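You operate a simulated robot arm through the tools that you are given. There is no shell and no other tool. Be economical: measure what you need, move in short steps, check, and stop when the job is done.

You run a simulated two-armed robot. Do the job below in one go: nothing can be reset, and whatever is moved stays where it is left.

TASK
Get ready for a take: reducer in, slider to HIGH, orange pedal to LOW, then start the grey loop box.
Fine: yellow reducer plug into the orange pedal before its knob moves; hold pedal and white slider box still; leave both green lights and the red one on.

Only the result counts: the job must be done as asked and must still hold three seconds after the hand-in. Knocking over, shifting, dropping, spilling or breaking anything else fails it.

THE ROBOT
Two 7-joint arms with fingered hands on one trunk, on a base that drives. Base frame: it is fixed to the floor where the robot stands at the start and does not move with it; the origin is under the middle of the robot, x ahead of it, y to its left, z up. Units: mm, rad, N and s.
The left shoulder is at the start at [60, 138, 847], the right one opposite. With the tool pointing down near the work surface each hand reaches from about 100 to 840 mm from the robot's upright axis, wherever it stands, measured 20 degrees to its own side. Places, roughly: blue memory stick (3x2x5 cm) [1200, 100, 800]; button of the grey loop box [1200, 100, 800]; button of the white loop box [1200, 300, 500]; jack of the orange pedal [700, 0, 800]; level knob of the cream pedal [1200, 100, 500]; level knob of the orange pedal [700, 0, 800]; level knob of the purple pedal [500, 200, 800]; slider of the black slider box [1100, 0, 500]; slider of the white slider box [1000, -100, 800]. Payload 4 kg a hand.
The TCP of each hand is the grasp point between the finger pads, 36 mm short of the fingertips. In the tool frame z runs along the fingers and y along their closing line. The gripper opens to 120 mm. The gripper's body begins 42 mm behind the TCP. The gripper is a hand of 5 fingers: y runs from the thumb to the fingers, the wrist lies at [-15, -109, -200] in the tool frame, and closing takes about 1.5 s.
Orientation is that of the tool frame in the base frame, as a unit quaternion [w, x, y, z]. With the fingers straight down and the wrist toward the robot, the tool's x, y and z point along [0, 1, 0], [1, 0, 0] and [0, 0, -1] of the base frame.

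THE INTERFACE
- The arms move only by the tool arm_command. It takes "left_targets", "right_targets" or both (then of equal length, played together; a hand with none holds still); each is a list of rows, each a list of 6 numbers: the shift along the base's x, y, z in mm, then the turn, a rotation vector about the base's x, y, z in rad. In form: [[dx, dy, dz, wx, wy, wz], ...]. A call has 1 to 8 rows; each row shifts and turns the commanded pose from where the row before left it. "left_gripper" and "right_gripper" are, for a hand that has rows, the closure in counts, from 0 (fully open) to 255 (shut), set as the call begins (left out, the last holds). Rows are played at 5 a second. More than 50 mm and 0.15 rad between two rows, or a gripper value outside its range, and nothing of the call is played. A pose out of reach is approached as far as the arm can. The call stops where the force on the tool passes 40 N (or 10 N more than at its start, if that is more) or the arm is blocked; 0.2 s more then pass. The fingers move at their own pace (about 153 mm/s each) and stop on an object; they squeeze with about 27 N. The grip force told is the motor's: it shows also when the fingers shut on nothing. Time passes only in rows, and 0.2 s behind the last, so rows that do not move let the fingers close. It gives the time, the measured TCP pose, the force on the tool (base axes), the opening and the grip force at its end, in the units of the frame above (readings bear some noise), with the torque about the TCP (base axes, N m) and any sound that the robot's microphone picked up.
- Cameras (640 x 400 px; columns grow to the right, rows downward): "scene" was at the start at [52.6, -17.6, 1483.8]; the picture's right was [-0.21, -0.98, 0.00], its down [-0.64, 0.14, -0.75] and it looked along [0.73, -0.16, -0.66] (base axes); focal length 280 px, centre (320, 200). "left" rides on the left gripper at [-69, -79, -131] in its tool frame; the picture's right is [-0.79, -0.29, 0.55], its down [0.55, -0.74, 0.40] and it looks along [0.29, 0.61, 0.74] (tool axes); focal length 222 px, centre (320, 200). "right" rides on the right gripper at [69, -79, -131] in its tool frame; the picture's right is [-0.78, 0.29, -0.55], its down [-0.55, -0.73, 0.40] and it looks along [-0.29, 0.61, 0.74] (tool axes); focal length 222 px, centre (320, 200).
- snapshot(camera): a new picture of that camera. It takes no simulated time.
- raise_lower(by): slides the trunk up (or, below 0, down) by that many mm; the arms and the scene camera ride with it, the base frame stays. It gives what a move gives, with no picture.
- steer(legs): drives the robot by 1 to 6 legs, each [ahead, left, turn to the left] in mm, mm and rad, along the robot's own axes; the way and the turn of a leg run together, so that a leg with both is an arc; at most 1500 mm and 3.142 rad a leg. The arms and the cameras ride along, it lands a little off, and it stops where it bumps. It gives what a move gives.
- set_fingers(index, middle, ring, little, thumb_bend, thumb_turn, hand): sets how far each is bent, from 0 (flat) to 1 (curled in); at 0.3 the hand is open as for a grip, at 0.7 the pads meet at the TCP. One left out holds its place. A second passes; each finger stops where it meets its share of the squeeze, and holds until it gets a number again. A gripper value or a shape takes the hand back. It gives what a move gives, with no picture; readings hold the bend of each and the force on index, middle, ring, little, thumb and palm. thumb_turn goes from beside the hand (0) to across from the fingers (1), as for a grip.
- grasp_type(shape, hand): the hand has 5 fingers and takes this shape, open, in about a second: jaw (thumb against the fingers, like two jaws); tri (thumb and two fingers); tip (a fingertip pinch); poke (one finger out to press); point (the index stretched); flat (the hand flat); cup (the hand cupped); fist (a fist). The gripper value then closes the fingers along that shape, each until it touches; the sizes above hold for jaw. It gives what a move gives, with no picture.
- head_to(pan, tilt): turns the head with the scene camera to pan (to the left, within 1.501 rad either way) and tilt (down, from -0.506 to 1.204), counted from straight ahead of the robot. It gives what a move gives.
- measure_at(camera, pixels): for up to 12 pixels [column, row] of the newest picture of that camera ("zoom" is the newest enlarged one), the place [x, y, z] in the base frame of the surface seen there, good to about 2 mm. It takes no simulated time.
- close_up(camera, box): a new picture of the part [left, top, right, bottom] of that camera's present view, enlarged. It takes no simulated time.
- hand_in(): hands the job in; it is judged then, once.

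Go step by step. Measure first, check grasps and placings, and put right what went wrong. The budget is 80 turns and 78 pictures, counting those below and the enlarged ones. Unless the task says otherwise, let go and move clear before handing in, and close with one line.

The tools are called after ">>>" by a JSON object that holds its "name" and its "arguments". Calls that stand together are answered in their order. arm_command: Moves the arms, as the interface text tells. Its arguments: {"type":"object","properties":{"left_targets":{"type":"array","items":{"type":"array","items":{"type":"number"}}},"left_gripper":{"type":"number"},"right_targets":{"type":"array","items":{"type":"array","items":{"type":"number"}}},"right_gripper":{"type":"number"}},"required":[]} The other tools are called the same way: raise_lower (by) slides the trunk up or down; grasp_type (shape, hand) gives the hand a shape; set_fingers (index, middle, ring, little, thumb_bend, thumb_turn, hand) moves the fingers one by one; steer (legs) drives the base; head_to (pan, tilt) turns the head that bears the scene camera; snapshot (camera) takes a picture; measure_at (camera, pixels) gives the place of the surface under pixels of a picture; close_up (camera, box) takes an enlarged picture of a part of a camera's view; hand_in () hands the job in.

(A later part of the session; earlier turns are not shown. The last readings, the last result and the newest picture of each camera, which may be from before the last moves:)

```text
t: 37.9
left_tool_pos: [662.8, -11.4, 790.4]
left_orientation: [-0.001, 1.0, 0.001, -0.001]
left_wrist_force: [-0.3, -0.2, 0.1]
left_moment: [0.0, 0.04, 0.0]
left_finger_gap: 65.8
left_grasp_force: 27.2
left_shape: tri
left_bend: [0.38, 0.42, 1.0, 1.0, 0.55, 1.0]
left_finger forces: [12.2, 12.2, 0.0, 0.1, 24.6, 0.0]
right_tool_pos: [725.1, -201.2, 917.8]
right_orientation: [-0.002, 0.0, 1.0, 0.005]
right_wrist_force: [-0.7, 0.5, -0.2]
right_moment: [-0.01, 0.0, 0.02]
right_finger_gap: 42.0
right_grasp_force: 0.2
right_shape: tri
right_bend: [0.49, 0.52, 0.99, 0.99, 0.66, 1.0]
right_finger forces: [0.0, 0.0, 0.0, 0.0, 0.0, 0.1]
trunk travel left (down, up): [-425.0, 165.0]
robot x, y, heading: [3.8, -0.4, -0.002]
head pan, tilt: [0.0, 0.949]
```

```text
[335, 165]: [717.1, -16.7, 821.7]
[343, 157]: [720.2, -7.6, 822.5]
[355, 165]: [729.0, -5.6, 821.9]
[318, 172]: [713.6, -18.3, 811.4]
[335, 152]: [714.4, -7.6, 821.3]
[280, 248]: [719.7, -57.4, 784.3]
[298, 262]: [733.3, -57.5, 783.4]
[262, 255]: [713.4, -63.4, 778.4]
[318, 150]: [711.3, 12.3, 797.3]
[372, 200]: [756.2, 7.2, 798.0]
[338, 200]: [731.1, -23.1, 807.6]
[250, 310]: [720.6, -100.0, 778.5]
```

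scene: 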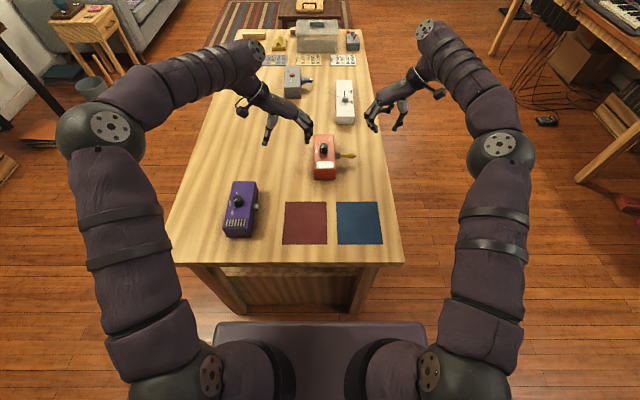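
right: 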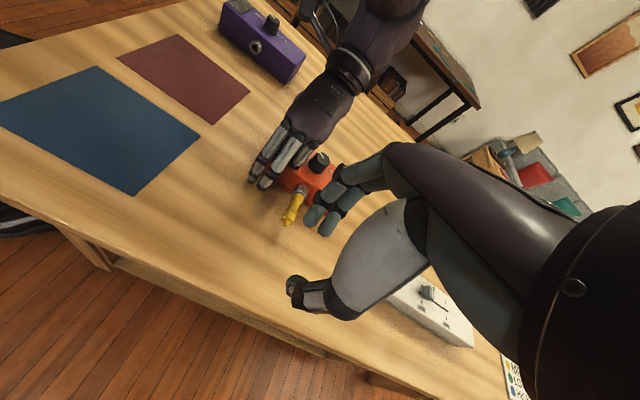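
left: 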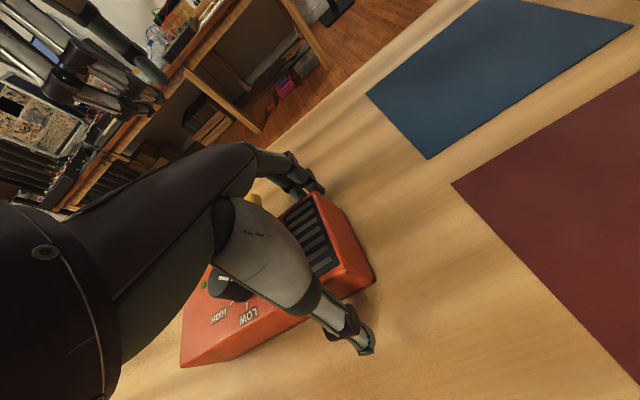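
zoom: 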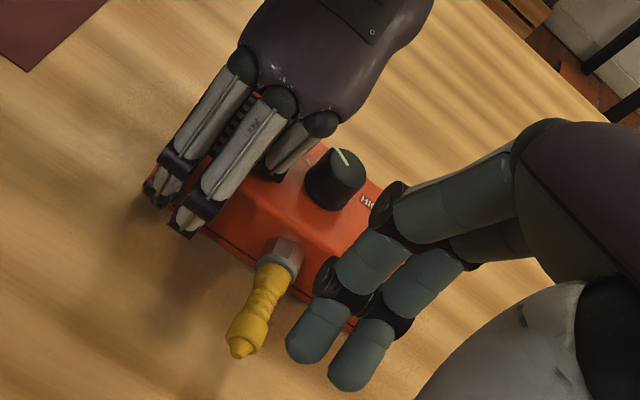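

The left hand's curled fingers at x≈713 would crowd the knob. I'll re-clamp at the far end (x≈793), where the index edge faces the knob cleanly.

>>> {"name": "arm_command", "arguments": {"left_targets": [[0, 0, 0, 0, 0, 0], [0, 0, 0, 0, 0, 0], [0, 0, 0, 0, 0, 0], [0, 0, 40, 0, 0, 0], [0, 0, 42, 0, 0, 0], [44, 0, 0, 0, 0, 0], [43, 0, 0, 0, 0, 0], [43, 1, 0, 0, 0, 0]], "left_gripper": 10}}

>>> {"name": "arm_command", "arguments": {"left_targets": [[0, 0, -42, 0, 0, 0], [0, 0, -39, 0, 0, 0], [0, 0, 0, 0, 0, 0]]}}

>>> {"name": "close_up", "arguments": {"camera": "right", "box": [230, 100, 400, 240]}}

```text
t: 39.7
left_tool_pos: [747.2, -11.3, 868.6]
left_orientation: [0.0, 1.0, 0.001, -0.001]
left_wrist_force: [-0.1, 0.2, -0.7]
left_moment: [0.0, 0.0, -0.02]
left_finger_gap: 115.3
left_grasp_force: 0.0
left_shape: tri
left_bend: [0.3, 0.31, 0.99, 0.99, 0.3, 0.97]
left_finger forces: [0.0, 0.0, 0.0, 0.1, 0.0, 0.0]
left hand out of reach, approached as far as the arm can: row 8
right_tool_pos: [723.4, -200.9, 917.2]
right_orientation: [-0.002, -0.001, 1.0, 0.007]
right_wrist_force: [0.2, 0.0, 0.0]
right_moment: [-0.02, -0.02, -0.02]
right_finger_gap: 42.1
right_grasp_force: 0.0
right_shape: tri
right_bend: [0.49, 0.52, 0.99, 0.99, 0.66, 1.0]
right_finger forces: [0.1, 0.1, 0.0, 0.0, 0.2, 0.1]
trunk travel left (down, up): [-425.0, 165.0]
robot x, y, heading: [0.7, 1.6, -0.002]
head pan, tilt: [0.0, 0.949]
```

```text
t: 40.5
left_tool_pos: [744.4, -7.9, 787.5]
left_orientation: [0.0, 1.0, 0.001, 0.001]
left_wrist_force: [1.2, 0.4, 7.6]
left_moment: [-0.2, -0.21, 0.04]
left_finger_gap: 115.2
left_grasp_force: 0.0
left_shape: tri
left_bend: [0.3, 0.31, 0.99, 0.99, 0.3, 0.97]
left_finger forces: [1.0, 0.1, 6.5, 0.1, 0.0, 0.0]
right_tool_pos: [723.7, -200.7, 919.0]
right_orientation: [-0.001, 0.0, 1.0, 0.005]
right_wrist_force: [0.0, 0.0, -0.2]
right_moment: [-0.03, 0.04, -0.03]
right_finger_gap: 42.4
right_grasp_force: 0.1
right_shape: tri
right_bend: [0.49, 0.52, 0.99, 0.99, 0.66, 1.0]
right_finger forces: [0.0, 0.0, 0.1, 0.1, 0.0, 0.0]
trunk travel left (down, up): [-425.0, 165.0]
robot x, y, heading: [2.0, 1.2, 0.003]
head pan, tilt: [0.0, 0.949]
```

```text
2.86 times, centred on (315, 170) of right
```

zoom: 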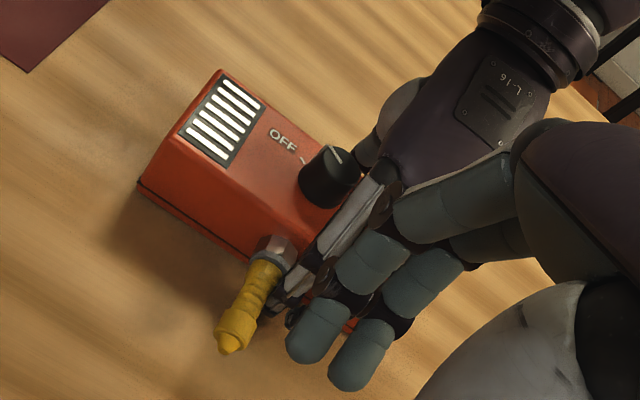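

The left arm can't reach farther (stopped at x≈744 near the knob). Raise the trunk by 150 mm (lifts both hands straight up) to gain reach, then retry to x≈782.

>>> {"name": "raise_lower", "arguments": {"by": 150}}

>>> {"name": "arm_command", "arguments": {"left_targets": [[20, 0, 0, 0, 0, 0], [18, -3, 0, 0, 0, 0], [0, 0, -40, 0, 0, 0], [0, 0, -25, 0, 0, 0]]}}

```text
t: 42.3
left_tool_pos: [745.5, -7.4, 936.3]
left_orientation: [-0.001, 1.0, 0.001, -0.001]
left_wrist_force: [-0.2, 0.3, 0.2]
left_moment: [-0.01, 0.0, -0.02]
left_finger_gap: 115.0
left_grasp_force: 0.1
left_shape: tri
left_bend: [0.3, 0.31, 0.99, 0.99, 0.3, 0.97]
left_finger forces: [0.0, 0.0, 0.1, 0.1, 0.0, 0.0]
right_tool_pos: [724.5, -201.3, 1068.2]
right_orientation: [-0.002, -0.001, 1.0, 0.005]
right_wrist_force: [-0.1, 0.3, 0.5]
right_moment: [-0.04, 0.0, -0.01]
right_finger_gap: 42.4
right_grasp_force: 0.0
right_shape: tri
right_bend: [0.49, 0.52, 0.99, 0.99, 0.66, 1.0]
right_finger forces: [0.0, 0.0, 0.1, 0.0, 0.0, 0.0]
trunk travel left (down, up): [-575.0, 15.0]
robot x, y, heading: [1.5, 1.0, 0.002]
head pan, tilt: [0.0, 0.949]
```

```text
t: 43.3
left_tool_pos: [755.5, -9.7, 870.7]
left_orientation: [0.0, 1.0, 0.001, 0.0]
left_wrist_force: [-0.3, -0.1, 0.4]
left_moment: [0.02, 0.01, -0.01]
left_finger_gap: 115.5
left_grasp_force: 0.1
left_shape: tri
left_bend: [0.3, 0.31, 0.99, 0.99, 0.3, 0.97]
left_finger forces: [0.0, 0.0, 0.0, 0.0, 0.0, 0.1]
left hand out of reach, approached as far as the arm can: row 1, 2
right_tool_pos: [724.9, -200.6, 1066.9]
right_orientation: [-0.001, -0.001, 1.0, 0.006]
right_wrist_force: [-0.2, 0.2, 0.1]
right_moment: [-0.05, -0.02, 0.0]
right_finger_gap: 42.2
right_grasp_force: 0.0
right_shape: tri
right_bend: [0.49, 0.52, 0.99, 0.99, 0.66, 1.0]
right_finger forces: [0.0, 0.0, 0.1, 0.0, 0.0, 0.0]
trunk travel left (down, up): [-575.0, 15.0]
robot x, y, heading: [1.7, 0.9, 0.004]
head pan, tilt: [0.0, 0.949]
```

>>> {"name": "arm_command", "arguments": {"left_targets": [[0, 0, -5, 0, 0, 0], [14, 0, 0, 0, 0, 0], [14, 0, 0, 0, 0, 0]]}}

>>> {"name": "snapshot", "arguments": {"camera": "scene"}}

```text
t: 44.1
left_tool_pos: [756.9, -8.4, 868.3]
left_orientation: [0.0, 1.0, 0.002, 0.001]
left_wrist_force: [1.0, 0.4, -0.6]
left_moment: [-0.01, 0.02, 0.0]
left_finger_gap: 115.9
left_grasp_force: 0.1
left_shape: tri
left_bend: [0.3, 0.31, 0.99, 0.99, 0.3, 0.97]
left_finger forces: [0.0, 0.0, 0.0, 0.1, 0.0, 0.0]
left hand out of reach, approached as far as the arm can: row 2, 3
right_tool_pos: [725.0, -200.9, 1068.5]
right_orientation: [-0.002, -0.001, 1.0, 0.006]
right_wrist_force: [0.0, -0.4, -0.1]
right_moment: [0.01, 0.0, -0.01]
right_finger_gap: 42.1
right_grasp_force: 0.0
right_shape: tri
right_bend: [0.49, 0.52, 0.99, 0.99, 0.66, 1.0]
right_finger forces: [0.0, 0.0, 0.1, 0.0, 0.0, 0.0]
trunk travel left (down, up): [-575.0, 15.0]
robot x, y, heading: [-1.4, 2.8, -0.0]
head pan, tilt: [0.0, 0.949]
```

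```text
20 pictures are left
```

scene: 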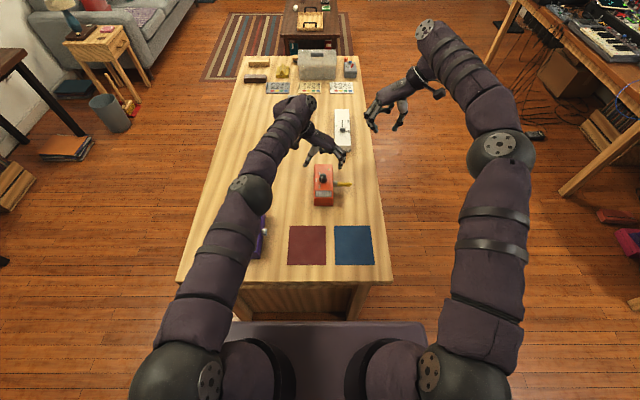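

The left arm is fully stretched. Measure the base front and table legs to see how far I can drive ahead.

>>> {"name": "measure_at", "arguments": {"camera": "scene", "pixels": [[320, 330], [320, 322], [300, 318], [355, 315], [240, 315], [285, 282], [380, 280], [300, 300], [395, 300], [385, 220], [375, 150], [460, 250]]}}

```text
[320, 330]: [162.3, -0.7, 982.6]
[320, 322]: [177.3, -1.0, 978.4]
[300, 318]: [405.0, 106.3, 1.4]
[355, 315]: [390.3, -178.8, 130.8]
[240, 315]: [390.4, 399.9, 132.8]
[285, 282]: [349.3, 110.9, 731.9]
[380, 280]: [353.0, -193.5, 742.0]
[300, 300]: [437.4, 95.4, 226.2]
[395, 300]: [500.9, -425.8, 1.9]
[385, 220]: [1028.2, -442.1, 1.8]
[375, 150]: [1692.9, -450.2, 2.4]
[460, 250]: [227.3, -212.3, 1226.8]
```

Table edge is at x=350 and the chest front at ~177, so a 45 mm drive ahead is safe. Then command the left to x≈790 and lower astride.

>>> {"name": "steer", "arguments": {"legs": [[45, 0, 0]]}}

```text
t: 45.0
left_tool_pos: [802.1, -8.7, 865.3]
left_orientation: [-0.001, 1.0, 0.0, -0.001]
left_wrist_force: [1.7, -0.2, -0.3]
left_moment: [0.01, 0.05, 0.01]
left_finger_gap: 115.3
left_grasp_force: 0.0
left_shape: tri
left_bend: [0.3, 0.31, 0.99, 0.99, 0.3, 0.97]
left_finger forces: [0.0, 0.0, 0.0, 0.1, 0.0, 0.0]
right_tool_pos: [771.3, -201.1, 1066.8]
right_orientation: [-0.002, -0.001, 1.0, 0.006]
right_wrist_force: [0.5, -0.2, 0.3]
right_moment: [0.0, 0.0, 0.0]
right_finger_gap: 42.2
right_grasp_force: 0.1
right_shape: tri
right_bend: [0.49, 0.52, 0.99, 0.99, 0.66, 1.0]
right_finger forces: [0.0, 0.1, 0.0, 0.0, 0.1, 0.1]
trunk travel left (down, up): [-575.0, 15.0]
robot x, y, heading: [46.0, 0.1, 0.002]
head pan, tilt: [0.0, 0.949]
```

Drive went well. Lower the left astride the far end at x≈788 and bring the right back down for viewing.

>>> {"name": "arm_command", "arguments": {"left_targets": [[-14, -1, 0, 0, 0, 0], [0, 0, -30, 0, 0, 0], [0, 0, -30, 0, 0, 0], [0, 0, -15, 0, 0, 0]], "right_targets": [[-15, 0, -38, 0, 0, 0], [-15, 0, -38, 0, 0, 0], [-15, 0, -38, 0, 0, 0], [-3, 0, -40, 0, 0, 0]]}}

>>> {"name": "close_up", "arguments": {"camera": "right", "box": [210, 80, 400, 240]}}

```text
t: 46.0
left_tool_pos: [787.2, -8.7, 788.9]
left_orientation: [0.0, 1.0, 0.002, 0.001]
left_wrist_force: [0.3, 0.5, 0.6]
left_moment: [-0.01, 0.02, 0.01]
left_finger_gap: 115.2
left_grasp_force: 0.0
left_shape: tri
left_bend: [0.3, 0.31, 0.99, 0.99, 0.3, 0.97]
left_finger forces: [0.0, 0.0, 0.0, 0.0, 0.1, 0.0]
right_tool_pos: [720.0, -201.1, 911.9]
right_orientation: [-0.003, -0.001, 1.0, 0.007]
right_wrist_force: [0.4, 0.0, -0.5]
right_moment: [-0.01, 0.02, 0.0]
right_finger_gap: 42.0
right_grasp_force: 0.0
right_shape: tri
right_bend: [0.49, 0.52, 0.99, 0.99, 0.66, 1.0]
right_finger forces: [0.1, 0.0, 0.1, 0.1, 0.0, 0.1]
trunk travel left (down, up): [-575.0, 15.0]
robot x, y, heading: [40.6, -2.0, 0.006]
head pan, tilt: [0.0, 0.949]
```

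```text
2.50 times, centred on (305, 160) of right
```

zoom: 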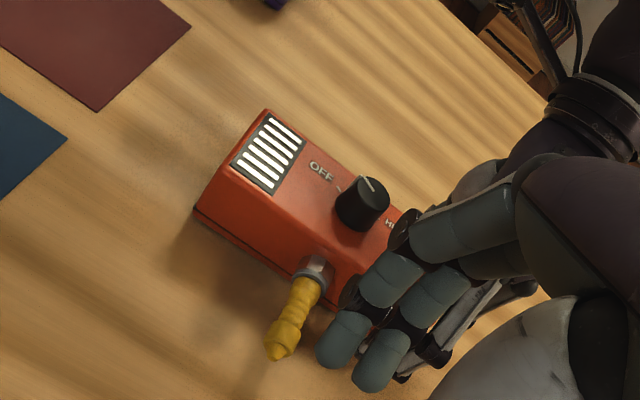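

>>> {"name": "measure_at", "arguments": {"camera": "zoom", "pixels": [[266, 113], [215, 172], [198, 207], [340, 187], [373, 185], [360, 190], [385, 195], [348, 195], [367, 205], [318, 262], [303, 275], [260, 210]]}}

```text
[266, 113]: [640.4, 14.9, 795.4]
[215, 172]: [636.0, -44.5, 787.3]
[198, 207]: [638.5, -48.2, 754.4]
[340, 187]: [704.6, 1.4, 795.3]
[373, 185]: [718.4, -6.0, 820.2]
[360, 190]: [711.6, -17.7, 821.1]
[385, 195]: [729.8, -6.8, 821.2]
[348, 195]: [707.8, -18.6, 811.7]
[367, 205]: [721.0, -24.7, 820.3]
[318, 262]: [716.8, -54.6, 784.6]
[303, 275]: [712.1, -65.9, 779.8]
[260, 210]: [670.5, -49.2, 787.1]
```

Pedal is roughly 5 mm low in x and y. Clamp the far end now, then slide it back (+4.5 x, +4 y) while clamped.

>>> {"name": "arm_command", "arguments": {"left_targets": [[0, 0, 0, 0, 0, 0], [0, 0, 0, 0, 0, 0], [0, 0, 0, 0, 0, 0], [0, 0, 0, 0, 0, 0], [0, 0, 0, 0, 0, 0], [0, 0, 0, 0, 0, 0]], "left_gripper": 170}}

>>> {"name": "close_up", "arguments": {"camera": "right", "box": [250, 120, 380, 220]}}

```text
t: 47.4
left_tool_pos: [786.8, -8.9, 789.8]
left_orientation: [0.0, 1.0, 0.001, 0.001]
left_wrist_force: [-0.3, 0.2, -0.4]
left_moment: [0.01, 0.0, -0.01]
left_finger_gap: 65.5
left_grasp_force: 26.8
left_shape: tri
left_bend: [0.38, 0.43, 1.0, 1.0, 0.55, 1.0]
left_finger forces: [12.2, 12.5, 0.1, 0.1, 25.0, 0.0]
right_tool_pos: [720.6, -200.5, 913.2]
right_orientation: [-0.003, -0.002, 1.0, 0.007]
right_wrist_force: [0.4, 0.3, 0.3]
right_moment: [0.02, -0.01, -0.04]
right_finger_gap: 42.3
right_grasp_force: 0.1
right_shape: tri
right_bend: [0.49, 0.52, 0.99, 0.99, 0.66, 1.0]
right_finger forces: [0.0, 0.0, 0.0, 0.0, 0.1, 0.0]
trunk travel left (down, up): [-575.0, 15.0]
robot x, y, heading: [43.3, -0.0, 0.003]
head pan, tilt: [0.0, 0.949]
```

```text
4.00 times, centred on (315, 170) of right
```

zoom: 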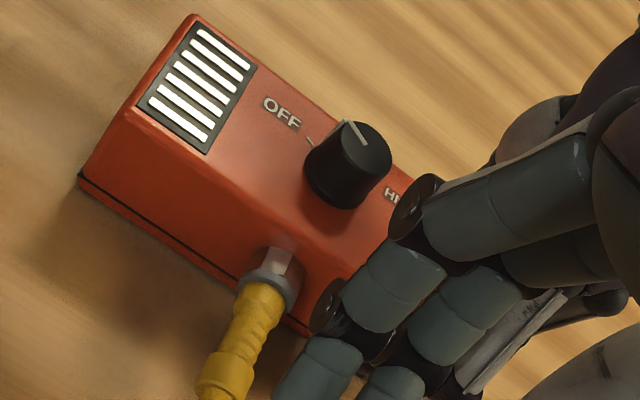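

>>> {"name": "measure_at", "arguments": {"camera": "zoom", "pixels": [[310, 142], [345, 125], [365, 143], [385, 150], [345, 165], [367, 170], [350, 205], [194, 16], [112, 118], [82, 178], [280, 260], [325, 165]]}}

```text
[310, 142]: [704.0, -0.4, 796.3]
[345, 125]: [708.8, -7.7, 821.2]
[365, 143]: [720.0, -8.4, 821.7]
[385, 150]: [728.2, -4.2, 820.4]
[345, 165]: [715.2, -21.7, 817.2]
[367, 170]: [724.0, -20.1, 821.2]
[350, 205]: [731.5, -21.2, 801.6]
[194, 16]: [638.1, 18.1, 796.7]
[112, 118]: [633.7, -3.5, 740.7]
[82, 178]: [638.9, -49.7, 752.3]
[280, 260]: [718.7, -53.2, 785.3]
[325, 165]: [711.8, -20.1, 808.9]
```

Clamped. Slide the pedal +4.5 x, +4 y with the left while the right yaws +0.52 and leans its top toward −x.

>>> {"name": "arm_command", "arguments": {"left_targets": [[1.5, 1.5, 0, 0, 0, 0], [1.5, 1.5, 0, 0, 0, 0], [1.5, 1, 0, 0, 0, 0], [0, 0, 0, 0, 0, 0], [0, 0, 0, 0, 0, 0], [0, 0, 0, 0, 0, 0], [0, 0, 0, 0, 0, 0]], "right_targets": [[0, 0, 0, 0, 0, 0.13], [0, 0, 0, 0, 0, 0.13], [0, 0, 0, 0, 0, 0.13], [0, 0, 0, 0, 0, 0.13], [0, 0, 0, 0, -0.12, 0], [0, 0, 0, 0, -0.12, 0], [0, 0, 0, 0, -0.12, 0]], "right_gripper": 150}}

>>> {"name": "arm_command", "arguments": {"right_targets": [[0, 48, 0, 0, 0, 0], [0, 48, 0, 0, 0, 0], [0, 48, 0, 0, 0, 0], [0, 49, 0, 0, 0, 0], [0, 0, -25, 0, 0, 0], [0, 0, -20, 0, 0, 0], [0, 0, 0, 0, 0, 0]]}}

>>> {"name": "snapshot", "arguments": {"camera": "right"}}

```text
t: 49.0
left_tool_pos: [788.2, -7.0, 791.7]
left_orientation: [0.0, 1.0, 0.001, 0.0]
left_wrist_force: [-0.9, 1.2, -0.2]
left_moment: [0.01, -0.01, 0.02]
left_finger_gap: 65.3
left_grasp_force: 26.4
left_shape: tri
left_bend: [0.38, 0.43, 1.0, 1.0, 0.55, 1.0]
left_finger forces: [12.4, 12.7, 0.1, 0.0, 25.0, 0.0]
left hand out of reach, approached as far as the arm can: row 3
right_tool_pos: [720.4, -201.7, 912.6]
right_orientation: [0.171, -0.254, 0.951, -0.041]
right_wrist_force: [0.0, -0.4, 0.0]
right_moment: [0.02, -0.01, 0.03]
right_finger_gap: 49.3
right_grasp_force: 0.0
right_shape: tri
right_bend: [0.46, 0.5, 0.99, 0.99, 0.64, 1.0]
right_finger forces: [0.0, 0.1, 0.1, 0.0, 0.0, 0.0]
trunk travel left (down, up): [-575.0, 15.0]
robot x, y, heading: [43.8, 3.5, 0.006]
head pan, tilt: [0.0, 0.949]
```

```text
t: 50.6
left_tool_pos: [789.0, -6.8, 790.9]
left_orientation: [0.0, 1.0, 0.0, -0.001]
left_wrist_force: [0.0, -0.3, -0.4]
left_moment: [-0.01, -0.02, -0.01]
left_finger_gap: 65.5
left_grasp_force: 27.1
left_shape: tri
left_bend: [0.38, 0.43, 1.0, 1.0, 0.55, 1.0]
left_finger forces: [12.4, 12.9, 0.0, 0.1, 25.1, 0.1]
right_tool_pos: [721.8, -8.7, 869.7]
right_orientation: [0.17, -0.255, 0.951, -0.041]
right_wrist_force: [0.7, 0.8, 0.0]
right_moment: [-0.01, -0.01, 0.01]
right_finger_gap: 49.2
right_grasp_force: 0.1
right_shape: tri
right_bend: [0.46, 0.49, 0.99, 0.99, 0.64, 1.0]
right_finger forces: [0.0, 0.1, 0.0, 0.1, 0.0, 0.0]
trunk travel left (down, up): [-575.0, 15.0]
robot x, y, heading: [48.0, 1.0, -0.001]
head pan, tilt: [0.0, 0.949]
```

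```text
17 pictures are left
```

right: 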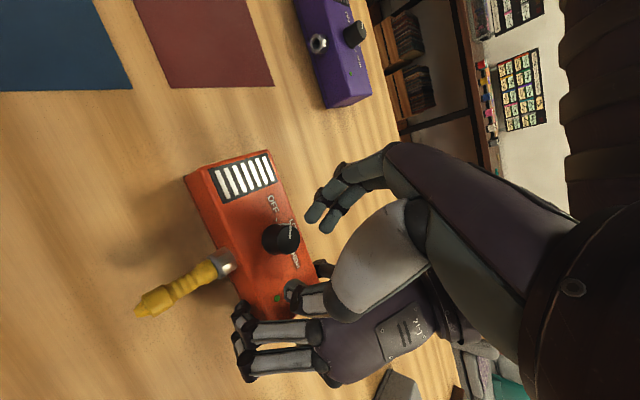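

Good view: fingertips (313,215),(327,225), thumb (293,292), knob (283,238). Measure them.

>>> {"name": "measure_at", "arguments": {"camera": "right", "pixels": [[287, 232], [298, 238], [276, 230], [291, 248], [290, 224], [270, 240], [312, 220], [326, 230], [293, 288], [297, 282], [275, 219], [278, 298]]}}

```text
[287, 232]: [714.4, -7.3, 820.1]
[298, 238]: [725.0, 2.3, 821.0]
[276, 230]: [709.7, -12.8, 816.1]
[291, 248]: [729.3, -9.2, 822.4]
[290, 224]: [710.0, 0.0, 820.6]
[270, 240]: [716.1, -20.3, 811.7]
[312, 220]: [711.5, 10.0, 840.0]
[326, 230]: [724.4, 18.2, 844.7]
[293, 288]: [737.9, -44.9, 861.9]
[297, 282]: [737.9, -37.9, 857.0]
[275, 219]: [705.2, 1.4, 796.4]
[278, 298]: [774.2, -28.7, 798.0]
```

Pedal is back within ~3 mm (LED (774,-28.7)). Knob centre ≈ (721.5,-7). Shift −5 x, +1.5 y, descend to z≈826, then close gently.

>>> {"name": "arm_command", "arguments": {"right_targets": [[-5, 1.5, -10, 0, 0, 0], [0, 0, -14, 0, 0, 0], [0, 0, -12, 0, 0, 0], [0, 0, -7, 0, 0, 0], [0, 0, 0, 0, 0, 0]]}}

>>> {"name": "close_up", "arguments": {"camera": "right", "box": [240, 180, 360, 320]}}

```text
t: 51.8
left_tool_pos: [786.5, -6.9, 791.6]
left_orientation: [0.001, 1.0, 0.002, 0.001]
left_wrist_force: [4.9, -5.2, -15.2]
left_moment: [-0.15, -0.14, 0.11]
left_finger_gap: 66.3
left_grasp_force: 27.3
left_shape: tri
left_bend: [0.38, 0.42, 1.0, 1.0, 0.55, 1.0]
left_finger forces: [14.5, 15.0, 0.0, 0.1, 24.1, 0.1]
right_tool_pos: [715.9, -2.2, 831.3]
right_orientation: [0.173, -0.254, 0.951, -0.04]
right_wrist_force: [-5.5, 9.8, 37.7]
right_moment: [0.81, 0.43, -0.01]
right_finger_gap: 49.7
right_grasp_force: 0.1
right_shape: tri
right_bend: [0.77, 0.49, 0.99, 0.99, 0.64, 1.0]
right_finger forces: [37.6, 0.0, 0.1, 0.0, 0.1, 0.0]
trunk travel left (down, up): [-575.0, 15.0]
robot x, y, heading: [49.0, 1.3, 0.001]
head pan, tilt: [0.0, 0.949]
```

```text
2.86 times, centred on (300, 250) of right
```

zoom: 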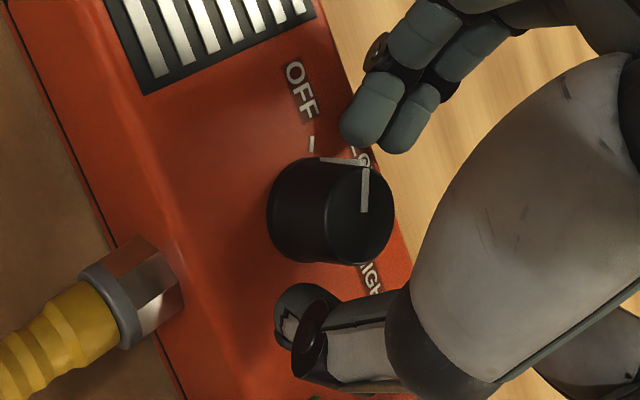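

The index tip is pressing on the pedal top (37 N). Raise 9 mm and re-check while centring on the knob.

>>> {"name": "arm_command", "arguments": {"right_targets": [[0, -2, 5, 0, 0, 0], [0, -2, 3, 0, 0, 0], [0, 0, 0, 0, 0, 0]]}}

>>> {"name": "close_up", "arguments": {"camera": "right", "box": [240, 180, 360, 320]}}

>>> {"name": "measure_at", "arguments": {"camera": "zoom", "pixels": [[340, 225], [365, 210], [385, 215], [335, 165], [365, 155], [330, 255], [365, 265], [305, 145], [345, 130], [400, 140], [310, 305]]}}

```text
t: 52.6
left_tool_pos: [787.5, -7.6, 790.1]
left_orientation: [0.001, 1.0, 0.001, 0.0]
left_wrist_force: [-2.0, -4.4, -6.6]
left_moment: [-0.15, 0.05, -0.01]
left_finger_gap: 66.1
left_grasp_force: 26.8
left_shape: tri
left_bend: [0.38, 0.43, 1.0, 1.0, 0.55, 1.0]
left_finger forces: [14.7, 13.7, 0.0, 0.1, 24.1, 0.0]
right_tool_pos: [716.0, -8.1, 835.9]
right_orientation: [0.17, -0.256, 0.951, -0.042]
right_wrist_force: [1.9, 8.0, 17.1]
right_moment: [0.64, 0.04, -0.06]
right_finger_gap: 50.6
right_grasp_force: 0.0
right_shape: tri
right_bend: [0.47, 0.47, 0.99, 0.99, 0.64, 1.0]
right_finger forces: [18.4, 3.4, 0.1, 0.0, 0.0, 0.0]
trunk travel left (down, up): [-575.0, 15.0]
robot x, y, heading: [42.1, -2.7, -0.002]
head pan, tilt: [0.0, 0.949]
```

```text
2.86 times, centred on (300, 250) of right
```

zoom: 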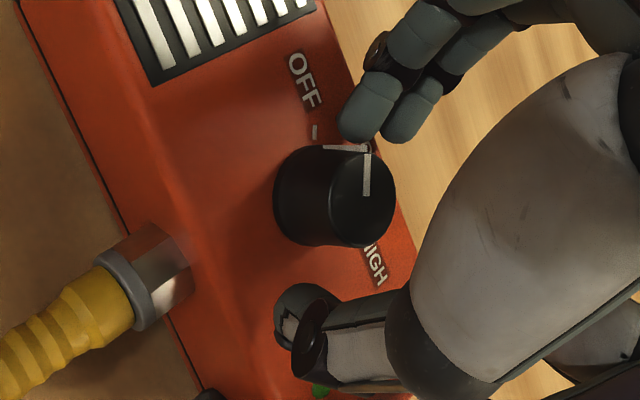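

```text
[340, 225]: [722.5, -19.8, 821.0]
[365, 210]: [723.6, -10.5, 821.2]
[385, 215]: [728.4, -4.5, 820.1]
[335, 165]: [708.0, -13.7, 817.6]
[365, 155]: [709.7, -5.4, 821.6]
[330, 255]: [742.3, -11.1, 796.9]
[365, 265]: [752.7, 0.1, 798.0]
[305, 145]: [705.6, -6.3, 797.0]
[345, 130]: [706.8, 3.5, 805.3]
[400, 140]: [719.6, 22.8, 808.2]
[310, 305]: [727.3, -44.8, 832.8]
```

Fingers are centred sideways and the index already touches the knob rim. Raise 3 mm more and close on the knob.

>>> {"name": "arm_command", "arguments": {"right_targets": [[0, 1, 3, 0, 0, 0], [0, 0, 0, 0, 0, 0]]}}

>>> {"name": "arm_command", "arguments": {"right_targets": [[0, 0, 0, 0, 0, 0], [0, 0, 0, 0, 0, 0], [0, 0, 0, 0, 0, 0], [0, 0, 0, 0, 0, 0], [0, 0, 0, 0, 0, 0]], "right_gripper": 225}}

>>> {"name": "close_up", "arguments": {"camera": "right", "box": [240, 180, 360, 320]}}

```text
t: 53.2
left_tool_pos: [786.9, -5.8, 790.6]
left_orientation: [0.0, 1.0, 0.002, 0.001]
left_wrist_force: [-2.6, 0.1, -2.6]
left_moment: [-0.07, 0.05, -0.01]
left_finger_gap: 65.9
left_grasp_force: 27.1
left_shape: tri
left_bend: [0.38, 0.43, 1.0, 1.0, 0.55, 1.0]
left_finger forces: [13.6, 13.0, 0.0, 0.1, 25.9, 0.0]
right_tool_pos: [717.1, -10.1, 836.9]
right_orientation: [0.169, -0.254, 0.951, -0.043]
right_wrist_force: [1.2, 1.1, 6.5]
right_moment: [0.14, 0.03, -0.04]
right_finger_gap: 48.9
right_grasp_force: 0.1
right_shape: tri
right_bend: [0.47, 0.49, 0.99, 0.99, 0.64, 1.0]
right_finger forces: [7.1, 0.0, 0.0, 0.1, 0.1, 0.0]
trunk travel left (down, up): [-575.0, 15.0]
robot x, y, heading: [49.7, -0.6, 0.002]
head pan, tilt: [0.0, 0.949]
```

```text
t: 54.4
left_tool_pos: [789.2, -7.6, 790.4]
left_orientation: [0.0, 1.0, 0.001, 0.0]
left_wrist_force: [0.6, -0.6, 1.1]
left_moment: [-0.04, 0.03, 0.02]
left_finger_gap: 65.8
left_grasp_force: 26.5
left_shape: tri
left_bend: [0.38, 0.43, 1.0, 1.0, 0.55, 1.0]
left_finger forces: [13.6, 13.4, 0.1, 0.0, 26.6, 0.0]
right_tool_pos: [716.8, -9.3, 837.9]
right_orientation: [0.168, -0.255, 0.951, -0.041]
right_wrist_force: [1.2, 0.5, -2.1]
right_moment: [0.15, 0.08, -0.01]
right_finger_gap: 19.1
right_grasp_force: 26.6
right_shape: tri
right_bend: [0.73, 0.64, 1.0, 1.0, 0.7, 1.0]
right_finger forces: [13.4, 10.3, 0.0, 0.0, 23.5, 0.0]
trunk travel left (down, up): [-575.0, 15.0]
robot x, y, heading: [44.1, -4.4, -0.006]
head pan, tilt: [0.0, 0.949]
```

```text
2.86 times, centred on (300, 250) of right
```

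zoom: 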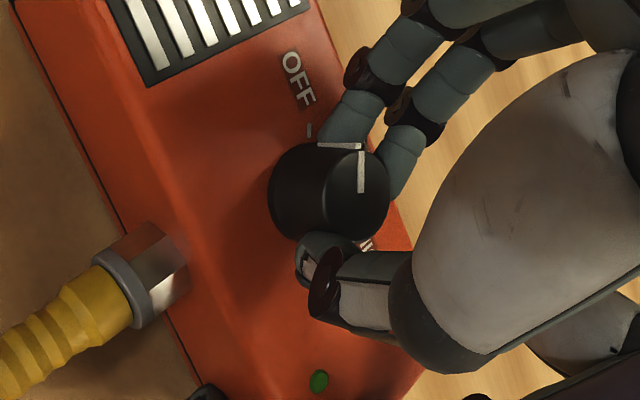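

The knob is firmly held by thumb and two fingers. Turn clockwise 0.52 rad about the knob axis and check.

>>> {"name": "arm_command", "arguments": {"right_targets": [[0.04, 0.65, 0, 0, 0, -0.13], [0.13, 0.64, 0, 0, 0, -0.13], [0.21, 0.61, 0, 0, 0, -0.13], [0.28, 0.58, 0, 0, 0, -0.13], [0, 0, 0, 0, 0, 0]]}}

```text
t: 55.6
left_tool_pos: [788.0, -7.0, 789.9]
left_orientation: [0.001, 1.0, 0.0, 0.001]
left_wrist_force: [-3.2, -1.0, 0.3]
left_moment: [-0.02, 0.06, 0.01]
left_finger_gap: 66.0
left_grasp_force: 26.6
left_shape: tri
left_bend: [0.38, 0.43, 1.0, 1.0, 0.55, 1.0]
left_finger forces: [13.9, 13.4, 0.0, 0.0, 26.1, 0.1]
right_tool_pos: [716.2, -7.5, 837.9]
right_orientation: [0.155, -0.001, 0.984, -0.084]
right_wrist_force: [2.9, 1.7, 0.3]
right_moment: [0.22, -0.09, 0.02]
right_finger_gap: 19.5
right_grasp_force: 26.9
right_shape: tri
right_bend: [0.73, 0.64, 1.0, 1.0, 0.7, 1.0]
right_finger forces: [14.5, 12.5, 0.0, 0.0, 23.6, 0.0]
trunk travel left (down, up): [-575.0, 15.0]
robot x, y, heading: [44.5, 0.2, 0.001]
head pan, tilt: [0.0, 0.949]
```

Forces are small; continue the second half.

>>> {"name": "arm_command", "arguments": {"right_targets": [[0.36, 0.55, 0, 0, 0, -0.13], [0.43, 0.49, 0, 0, 0, -0.13], [0.48, 0.43, 0, 0, 0, -0.13], [0.58, 0.39, 0, 0, 0, -0.13], [0, 0, 0, 0, 0, 0]]}}

>>> {"name": "close_up", "arguments": {"camera": "right", "box": [220, 160, 370, 340]}}

```text
t: 56.8
left_tool_pos: [787.2, -7.4, 790.2]
left_orientation: [0.0, 1.0, 0.001, 0.0]
left_wrist_force: [-3.5, 1.0, -1.7]
left_moment: [-0.1, 0.13, 0.02]
left_finger_gap: 65.8
left_grasp_force: 26.8
left_shape: tri
left_bend: [0.38, 0.43, 1.0, 1.0, 0.55, 0.99]
left_finger forces: [13.2, 12.7, 0.0, 0.0, 26.8, 0.0]
right_tool_pos: [718.7, -4.7, 836.6]
right_orientation: [0.127, 0.253, 0.952, -0.119]
right_wrist_force: [4.5, -1.6, 5.8]
right_moment: [0.1, -0.25, 0.04]
right_finger_gap: 19.4
right_grasp_force: 26.9
right_shape: tri
right_bend: [0.73, 0.64, 1.0, 1.0, 0.7, 1.0]
right_finger forces: [15.3, 13.8, 0.0, 0.0, 25.0, 0.0]
trunk travel left (down, up): [-575.0, 15.0]
robot x, y, heading: [43.8, 2.3, -0.001]
head pan, tilt: [0.0, 0.949]
```

```text
2.22 times, centred on (295, 250) of right
```

zoom: 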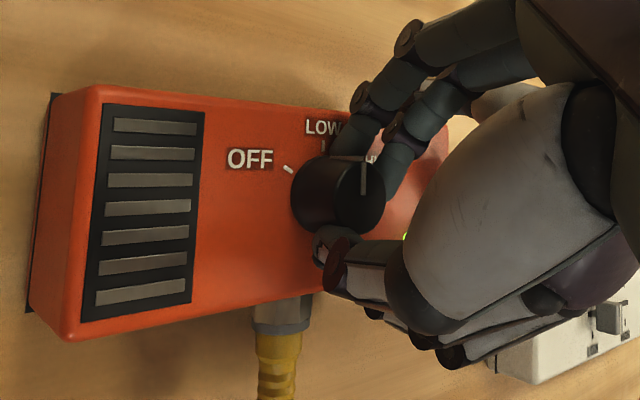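

The LED at (405,237) now glows green. Verify the pointer direction.

>>> {"name": "measure_at", "arguments": {"camera": "zoom", "pixels": [[364, 165], [364, 192], [323, 147], [290, 169], [340, 200], [372, 215], [100, 90], [75, 340], [405, 237], [290, 325]]}}

```text
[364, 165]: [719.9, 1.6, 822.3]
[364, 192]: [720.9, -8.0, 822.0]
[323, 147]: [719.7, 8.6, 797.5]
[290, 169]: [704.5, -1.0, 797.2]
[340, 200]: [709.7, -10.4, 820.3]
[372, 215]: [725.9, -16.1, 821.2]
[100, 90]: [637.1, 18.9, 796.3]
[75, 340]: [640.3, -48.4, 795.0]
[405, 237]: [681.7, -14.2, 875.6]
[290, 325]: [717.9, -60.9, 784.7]
```

Pointer direction (−1,+9.6) matches the LOW tick. Release the knob and lift the right hand clear.

>>> {"name": "arm_command", "arguments": {"right_targets": [[0, 0, 0, 0, 0, 0], [0, 0, 0, 0, 0, 0], [0, 0, 0, 0, 0, 0], [0, 0, 20, 0, 0, 0], [0, 0, 40, 0, 0, 0], [-10, -30, 30, 0, 0, 0]], "right_gripper": 140}}

>>> {"name": "steer", "arguments": {"legs": [[5, 3, 0]]}}

>>> {"name": "close_up", "arguments": {"camera": "right", "box": [160, 120, 380, 340]}}

```text
t: 58.2
left_tool_pos: [787.6, -8.7, 791.2]
left_orientation: [0.0, 1.0, 0.001, 0.001]
left_wrist_force: [-1.7, -0.7, 0.1]
left_moment: [0.01, -0.02, 0.01]
left_finger_gap: 65.6
left_grasp_force: 27.1
left_shape: tri
left_bend: [0.38, 0.43, 1.0, 1.0, 0.55, 1.0]
left_finger forces: [13.3, 13.7, 0.1, 0.0, 26.9, 0.0]
right_tool_pos: [709.5, -33.7, 926.3]
right_orientation: [0.126, 0.251, 0.952, -0.12]
right_wrist_force: [-0.2, 1.0, 0.5]
right_moment: [0.01, -0.01, 0.01]
right_finger_gap: 53.9
right_grasp_force: 0.1
right_shape: tri
right_bend: [0.44, 0.48, 0.99, 0.99, 0.61, 1.0]
right_finger forces: [0.1, 0.1, 0.0, 0.0, 0.1, 0.0]
trunk travel left (down, up): [-575.0, 15.0]
robot x, y, heading: [43.1, -1.1, 0.002]
head pan, tilt: [0.0, 0.949]
```

```text
t: 58.9
left_tool_pos: [792.9, -3.4, 791.6]
left_orientation: [0.001, 1.0, 0.001, 0.0]
left_wrist_force: [-0.1, 0.3, 0.0]
left_moment: [-0.01, 0.01, 0.01]
left_finger_gap: 66.1
left_grasp_force: 27.0
left_shape: tri
left_bend: [0.38, 0.42, 1.0, 1.0, 0.55, 1.0]
left_finger forces: [13.4, 13.8, 0.0, 0.0, 26.9, 0.0]
right_tool_pos: [714.5, -29.9, 927.4]
right_orientation: [0.126, 0.251, 0.952, -0.12]
right_wrist_force: [0.2, 0.1, -0.1]
right_moment: [0.02, 0.02, 0.01]
right_finger_gap: 54.0
right_grasp_force: 0.0
right_shape: tri
right_bend: [0.44, 0.48, 0.99, 0.99, 0.61, 1.0]
right_finger forces: [0.0, 0.0, 0.0, 0.1, 0.0, 0.0]
trunk travel left (down, up): [-575.0, 15.0]
robot x, y, heading: [48.3, 3.9, -0.003]
head pan, tilt: [0.0, 0.949]
```

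```text
1.82 times, centred on (270, 230) of right
```

zoom: 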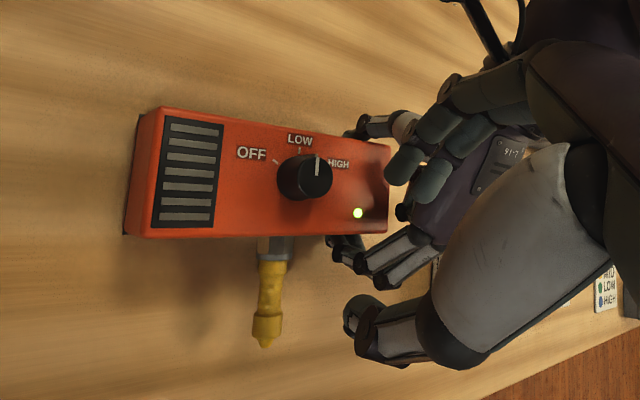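

The pedal's green LED is lit and the knob points to LOW. Measure marks for the pedal's position.

>>> {"name": "measure_at", "arguments": {"camera": "zoom", "pixels": [[275, 162], [299, 149], [357, 213], [317, 157], [317, 175], [162, 110], [132, 234], [265, 330]]}}

>>> {"name": "arm_command", "arguments": {"left_targets": [[0, 0, 0, 0, 0, 0], [0, 0, 0, 0, 0, 0], [0, 0, 0, 0, 0, 0], [0, 0, 0, 0, 0, 0], [0, 0, 20, 0, 0, 0], [0, 0, 40, 0, 0, 0], [0, 20, 45, 0, 0, 0], [0, 40, 30, 0, 0, 0]], "left_gripper": 10, "right_targets": [[0, 0, 30, 0, 0, 0], [0, -40, 20, 0, 0, 0], [0, -40, 0, 0, 0, 0], [0, -40, 0, 0, 0, 0], [0, 0, 0, 0, 0, 0], [0, 0, 0, 0, 0, 0], [0, 0, 0, 0, 0, 0], [0, 0, 0, 0, 0, 0]]}}

```text
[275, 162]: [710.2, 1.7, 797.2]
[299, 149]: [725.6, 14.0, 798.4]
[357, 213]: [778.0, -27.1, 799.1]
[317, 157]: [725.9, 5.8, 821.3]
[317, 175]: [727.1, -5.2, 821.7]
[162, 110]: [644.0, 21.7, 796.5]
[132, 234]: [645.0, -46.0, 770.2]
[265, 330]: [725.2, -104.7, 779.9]
```

```text
t: 60.7
left_tool_pos: [796.8, -22.3, 870.2]
left_orientation: [0.005, 0.999, -0.026, 0.018]
left_wrist_force: [-0.1, 1.1, 0.3]
left_moment: [0.0, -0.02, 0.0]
left_finger_gap: 115.1
left_grasp_force: 0.0
left_shape: tri
left_bend: [0.3, 0.31, 0.99, 0.99, 0.3, 0.97]
left_finger forces: [0.1, 0.0, 0.0, 0.0, 0.0, 0.0]
left hand out of reach, approached as far as the arm can: row 7, 8
right_tool_pos: [714.2, -150.2, 977.5]
right_orientation: [0.126, 0.252, 0.952, -0.12]
right_wrist_force: [0.3, 0.3, -0.6]
right_moment: [-0.02, 0.02, 0.02]
right_finger_gap: 54.1
right_grasp_force: 0.0
right_shape: tri
right_bend: [0.44, 0.48, 0.99, 0.99, 0.61, 1.0]
right_finger forces: [0.0, 0.0, 0.0, 0.0, 0.0, 0.0]
trunk travel left (down, up): [-575.0, 15.0]
robot x, y, heading: [51.7, 3.5, -0.006]
head pan, tilt: [0.0, 0.949]
```

The pedal is at its original place to ~1 mm, light on, plug in. Now retract both arms before driving: pull back, lift, and reset the right hand's orientation.

>>> {"name": "arm_command", "arguments": {"left_targets": [[-35, 10, 10, 0, 0, 0], [-40, 15, 20, 0, 0, 0], [-40, 15, 20, 0, 0, 0], [-40, 15, 20, 0, 0, 0], [-40, 15, 20, 0, 0, 0], [-40, 15, 20, 0, 0, 0], [-40, 10, 20, 0, 0, 0], [-30, 10, 20, 0, 0, 0]], "right_targets": [[-30, -10, 10, 0.1035, 0.0607, 0], [-30, -10, 10, 0.1035, 0.0607, 0], [-30, -10, 10, 0.1035, 0.0607, 0], [-30, -10, 10, 0, 0, -0.131], [-30, -10, 10, 0, 0, -0.131], [-30, -10, 10, 0, 0, -0.131], [-30, -10, 10, 0, 0, -0.131], [0, 0, 0, 0, 0, -0.131]]}}

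>>> {"name": "arm_command", "arguments": {"left_targets": [[0, 0, 0, 0, 0, 0.14], [0, 0, 0, 0, 0, 0.14], [0, 0, 0, 0, 0, 0.14], [0, 0, 0, 0, 0, 0.14], [0, 0, 0, 0, 0, 0.14], [0, 0, 0, 0, 0, 0.14], [0, 0, 0, 0, 0, 0.14], [0, 0, 0, 0, 0, 0.14]], "right_targets": [[0, 0, 0, 0, 0, -0.131], [0, 0, 0, 0, 0, -0.131], [0, 0, 0, 0, 0, -0.131], [0, 0, 0, 0, 0, -0.133], [0, 0, 0, 0, 0, 0], [0, 0, 0, 0, 0, 0], [0, 0, 0, 0, 0, 0], [0, 0, 0, 0, 0, 0]]}}

>>> {"name": "head_to", "arguments": {"pan": -0.75, "tilt": 0.75}}

>>> {"name": "snapshot", "arguments": {"camera": "scene"}}

```text
t: 62.5
left_tool_pos: [797.0, -23.2, 870.4]
left_orientation: [0.005, 0.999, -0.026, 0.018]
left_wrist_force: [-0.3, 0.0, 0.2]
left_moment: [-0.02, -0.02, 0.0]
left_finger_gap: 115.4
left_grasp_force: 0.2
left_shape: tri
left_bend: [0.3, 0.31, 0.99, 0.99, 0.3, 0.97]
left_finger forces: [0.1, 0.0, 0.0, 0.0, 0.0, 0.0]
left hand out of reach, approached as far as the arm can: row 1, 2, 3, 4, 5, 6, 7, 8
right_tool_pos: [506.4, -224.9, 1048.4]
right_orientation: [0.003, 0.542, 0.84, 0.002]
right_wrist_force: [-0.2, 0.7, 0.3]
right_moment: [0.01, 0.01, -0.01]
right_finger_gap: 54.2
right_grasp_force: 0.1
right_shape: tri
right_bend: [0.44, 0.48, 0.99, 0.99, 0.61, 1.0]
right_finger forces: [0.1, 0.0, 0.0, 0.1, 0.1, 0.1]
right hand out of reach, approached as far as the arm can: row 8
trunk travel left (down, up): [-575.0, 15.0]
robot x, y, heading: [50.2, 0.3, 0.0]
head pan, tilt: [0.0, 0.949]
```

```text
t: 64.3
left_tool_pos: [796.4, -21.6, 870.7]
left_orientation: [0.006, 0.999, -0.026, 0.018]
left_wrist_force: [0.2, 0.8, 0.0]
left_moment: [0.02, 0.04, 0.01]
left_finger_gap: 115.4
left_grasp_force: 0.1
left_shape: tri
left_bend: [0.3, 0.31, 0.99, 0.99, 0.3, 0.97]
left_finger forces: [0.0, 0.1, 0.1, 0.0, 0.0, 0.0]
left hand out of reach, approached as far as the arm can: row 1, 2, 3, 4, 5, 6, 7, 8
right_tool_pos: [508.7, -228.6, 1057.6]
right_orientation: [0.015, 0.725, 0.688, 0.009]
right_wrist_force: [-0.6, 0.1, -0.2]
right_moment: [-0.01, 0.0, -0.01]
right_finger_gap: 53.9
right_grasp_force: 0.0
right_shape: tri
right_bend: [0.44, 0.48, 0.99, 0.99, 0.61, 1.0]
right_finger forces: [0.0, 0.0, 0.0, 0.0, 0.0, 0.0]
right hand out of reach, approached as far as the arm can: row 1
trunk travel left (down, up): [-575.0, 15.0]
robot x, y, heading: [51.0, 3.1, 0.002]
head pan, tilt: [0.0, 0.949]
```

```text
t: 65.4
left_tool_pos: [795.8, -21.3, 871.5]
left_orientation: [0.006, 1.0, -0.025, 0.018]
left_wrist_force: [-0.5, 0.3, 0.1]
left_moment: [0.0, 0.0, 0.02]
left_finger_gap: 115.2
left_grasp_force: 0.0
left_shape: tri
left_bend: [0.3, 0.31, 0.99, 0.99, 0.3, 0.97]
left_finger forces: [0.0, 0.0, 0.1, 0.0, 0.1, 0.0]
right_tool_pos: [508.5, -228.5, 1058.1]
right_orientation: [0.014, 0.725, 0.688, 0.009]
right_wrist_force: [0.1, -0.1, 0.5]
right_moment: [0.02, 0.01, 0.04]
right_finger_gap: 54.2
right_grasp_force: 0.1
right_shape: tri
right_bend: [0.44, 0.48, 0.99, 0.99, 0.61, 1.0]
right_finger forces: [0.0, 0.0, 0.0, 0.0, 0.0, 0.0]
trunk travel left (down, up): [-575.0, 15.0]
robot x, y, heading: [49.0, 3.5, 0.001]
head pan, tilt: [-0.75, 0.75]
```

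```text
11 pictures are left
```

scene: 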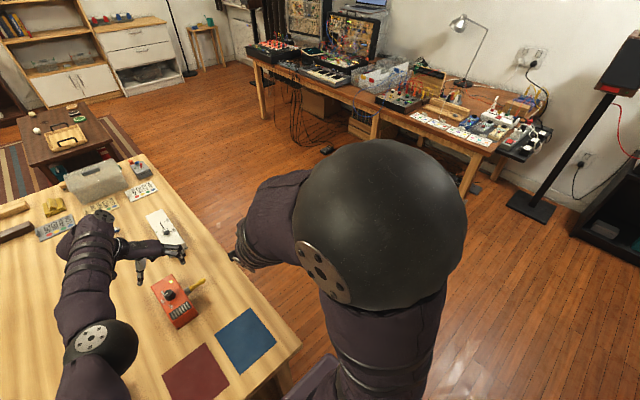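

The right arm retracted and the floor beside the table is clear, but the left arm is stuck stretched out. Try small pull-back steps.

>>> {"name": "arm_command", "arguments": {"left_targets": [[-10, 0, -3, 0, 0, 0], [-15, 0, -2, 0, 0, 0], [-15, 0, 0, 0, 0, 0], [-15, 0, 0, 0, 0, 0]]}}

```text
t: 66.4
left_tool_pos: [797.1, -21.4, 870.5]
left_orientation: [0.005, 0.999, -0.026, 0.018]
left_wrist_force: [-0.8, -0.4, 0.2]
left_moment: [0.01, 0.0, 0.04]
left_finger_gap: 115.2
left_grasp_force: 0.0
left_shape: tri
left_bend: [0.3, 0.31, 0.99, 0.99, 0.3, 0.97]
left_finger forces: [0.0, 0.1, 0.0, 0.0, 0.1, 0.0]
left hand out of reach, approached as far as the arm can: row 1, 2, 3, 4
right_tool_pos: [509.3, -229.0, 1057.8]
right_orientation: [0.015, 0.725, 0.688, 0.009]
right_wrist_force: [0.5, 1.0, 0.6]
right_moment: [0.0, 0.0, -0.01]
right_finger_gap: 54.1
right_grasp_force: 0.2
right_shape: tri
right_bend: [0.44, 0.48, 0.99, 0.99, 0.61, 1.0]
right_finger forces: [0.1, 0.1, 0.1, 0.1, 0.0, 0.1]
trunk travel left (down, up): [-575.0, 15.0]
robot x, y, heading: [51.5, 3.0, 0.001]
head pan, tilt: [-0.75, 0.75]
```

The solver is stuck, so I'll carry the arm away with the robot: raise the trunk 15 mm more for clearance over the knob and back off 330 mm, then free the arm over the empty table part.

>>> {"name": "raise_lower", "arguments": {"by": 14}}

>>> {"name": "steer", "arguments": {"legs": [[-330, 0, 0]]}}

>>> {"name": "arm_command", "arguments": {"left_targets": [[20, -10, 0, 0, 0, -0.14], [20, -10, -10, 0, 0, -0.14], [20, -10, -10, 0, 0, -0.14], [20, -10, -10, 0, 0, -0.14], [20, -10, -10, 0, 0, -0.14], [20, -10, -10, 0, 0, -0.14], [20, -10, -10, 0, 0, -0.14], [20, -10, -10, 0, 0, -0.14]]}}

```text
t: 67.0
left_tool_pos: [795.9, -22.5, 883.6]
left_orientation: [0.006, 0.999, -0.026, 0.019]
left_wrist_force: [-0.1, -0.1, 0.1]
left_moment: [0.02, 0.01, 0.03]
left_finger_gap: 115.1
left_grasp_force: 0.0
left_shape: tri
left_bend: [0.3, 0.31, 0.99, 0.99, 0.3, 0.97]
left_finger forces: [0.1, 0.1, 0.1, 0.0, 0.0, 0.1]
right_tool_pos: [509.6, -228.4, 1071.9]
right_orientation: [0.015, 0.726, 0.688, 0.009]
right_wrist_force: [-0.7, 0.9, 0.9]
right_moment: [0.01, 0.05, 0.0]
right_finger_gap: 54.0
right_grasp_force: 0.0
right_shape: tri
right_bend: [0.44, 0.48, 0.99, 0.99, 0.61, 1.0]
right_finger forces: [0.0, 0.0, 0.1, 0.0, 0.1, 0.0]
trunk travel left (down, up): [-589.0, 1.0]
robot x, y, heading: [51.1, 2.7, 0.0]
head pan, tilt: [-0.75, 0.75]
```

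```text
t: 69.2
left_tool_pos: [469.0, -21.9, 885.3]
left_orientation: [0.006, 0.999, -0.026, 0.018]
left_wrist_force: [0.0, 0.0, 0.4]
left_moment: [-0.02, 0.03, -0.01]
left_finger_gap: 115.4
left_grasp_force: 0.0
left_shape: tri
left_bend: [0.3, 0.31, 0.99, 0.99, 0.3, 0.97]
left_finger forces: [0.0, 0.1, 0.1, 0.1, 0.0, 0.1]
right_tool_pos: [182.4, -228.5, 1071.6]
right_orientation: [0.015, 0.726, 0.688, 0.01]
right_wrist_force: [0.0, -0.8, 0.8]
right_moment: [-0.01, -0.04, -0.01]
right_finger_gap: 54.3
right_grasp_force: 0.0
right_shape: tri
right_bend: [0.44, 0.48, 0.99, 0.99, 0.61, 1.0]
right_finger forces: [0.1, 0.0, 0.1, 0.0, 0.1, 0.0]
trunk travel left (down, up): [-589.0, 1.0]
robot x, y, heading: [-280.0, 1.3, 0.0]
head pan, tilt: [-0.75, 0.75]
```

```text
t: 71.0
left_tool_pos: [382.3, -31.4, 930.0]
left_orientation: [0.0, 0.879, -0.476, 0.0]
left_wrist_force: [0.3, -1.2, 0.1]
left_moment: [0.0, 0.06, 0.0]
left_finger_gap: 115.2
left_grasp_force: 0.1
left_shape: tri
left_bend: [0.3, 0.31, 0.99, 0.99, 0.3, 0.97]
left_finger forces: [0.1, 0.0, 0.0, 0.0, 0.0, 0.0]
left hand out of reach, approached as far as the arm can: row 1, 2, 3, 4, 5, 6, 7, 8
right_tool_pos: [182.7, -228.8, 1070.8]
right_orientation: [0.015, 0.725, 0.688, 0.009]
right_wrist_force: [-0.7, -0.4, 0.8]
right_moment: [0.02, -0.02, -0.02]
right_finger_gap: 54.2
right_grasp_force: 0.2
right_shape: tri
right_bend: [0.44, 0.48, 0.99, 0.99, 0.61, 1.0]
right_finger forces: [0.0, 0.0, 0.1, 0.0, 0.0, 0.1]
trunk travel left (down, up): [-589.0, 1.0]
robot x, y, heading: [-276.2, 2.6, -0.007]
head pan, tilt: [-0.75, 0.75]
```

The left arm moves again. Rotate it back toward its natural orientation and tuck it in.

>>> {"name": "arm_command", "arguments": {"left_targets": [[-10, 20, 10, 0, 0, 0.145], [-10, 20, 10, 0, 0, 0.145], [-10, 20, 10, 0, 0, 0.145], [-10, 20, 10, 0, 0, 0.145], [-20, 20, 10, 0, 0, 0.145], [-20, 20, 10, 0, 0, 0.145], [-20, 20, 10, 0, 0, 0.145], [-20, 20, 10, 0, 0, 0.145]]}}

>>> {"name": "arm_command", "arguments": {"left_targets": [[-20, 20, 10, 0, 0, 0.145], [-20, 10, 10, 0, 0, 0.145], [-20, 10, 10, 0, 0, 0.145], [0, 0, 10, 0, 0, 0.145], [0, 0, 0, 0, 0, 0.145], [0, 0, 0, 0, 0, 0.145], [0, 0, 0, 0, 0, 0.145], [0, 0, 0, 0, 0, 0.145]]}}

```text
t: 72.8
left_tool_pos: [262.6, 127.7, 1008.6]
left_orientation: [0.004, 0.997, 0.074, -0.005]
left_wrist_force: [-1.1, 0.5, -1.0]
left_moment: [0.03, 0.01, 0.0]
left_finger_gap: 115.3
left_grasp_force: 0.0
left_shape: tri
left_bend: [0.3, 0.31, 0.99, 0.99, 0.3, 0.97]
left_finger forces: [0.0, 0.0, 0.1, 0.1, 0.0, 0.0]
right_tool_pos: [181.9, -228.8, 1072.0]
right_orientation: [0.014, 0.725, 0.688, 0.009]
right_wrist_force: [-0.3, -0.2, 0.7]
right_moment: [-0.01, -0.04, -0.01]
right_finger_gap: 54.1
right_grasp_force: 0.0
right_shape: tri
right_bend: [0.44, 0.48, 0.99, 0.99, 0.61, 1.0]
right_finger forces: [0.0, 0.0, 0.1, 0.0, 0.0, 0.0]
trunk travel left (down, up): [-589.0, 1.0]
robot x, y, heading: [-275.6, 2.7, -0.0]
head pan, tilt: [-0.75, 0.75]
```

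```text
t: 74.8
left_tool_pos: [179.9, 264.6, 997.2]
left_orientation: [-0.022, 0.714, 0.698, -0.051]
left_wrist_force: [-0.6, 0.3, 0.2]
left_moment: [-0.03, -0.01, 0.0]
left_finger_gap: 115.2
left_grasp_force: 0.1
left_shape: tri
left_bend: [0.3, 0.31, 0.99, 0.99, 0.3, 0.98]
left_finger forces: [0.1, 0.0, 0.0, 0.0, 0.0, 0.0]
left hand out of reach, approached as far as the arm can: row 7
right_tool_pos: [183.4, -228.0, 1071.1]
right_orientation: [0.014, 0.725, 0.689, 0.009]
right_wrist_force: [-0.4, 0.0, 0.5]
right_moment: [-0.01, -0.01, 0.01]
right_finger_gap: 54.1
right_grasp_force: 0.0
right_shape: tri
right_bend: [0.44, 0.48, 0.99, 0.99, 0.61, 1.0]
right_finger forces: [0.0, 0.1, 0.0, 0.0, 0.0, 0.0]
trunk travel left (down, up): [-589.0, 1.0]
robot x, y, heading: [-276.9, 3.6, -0.001]
head pan, tilt: [-0.75, 0.75]
stopped in row 8 (left hand): the arm was blocked; the commanded pose is now the measured one
```

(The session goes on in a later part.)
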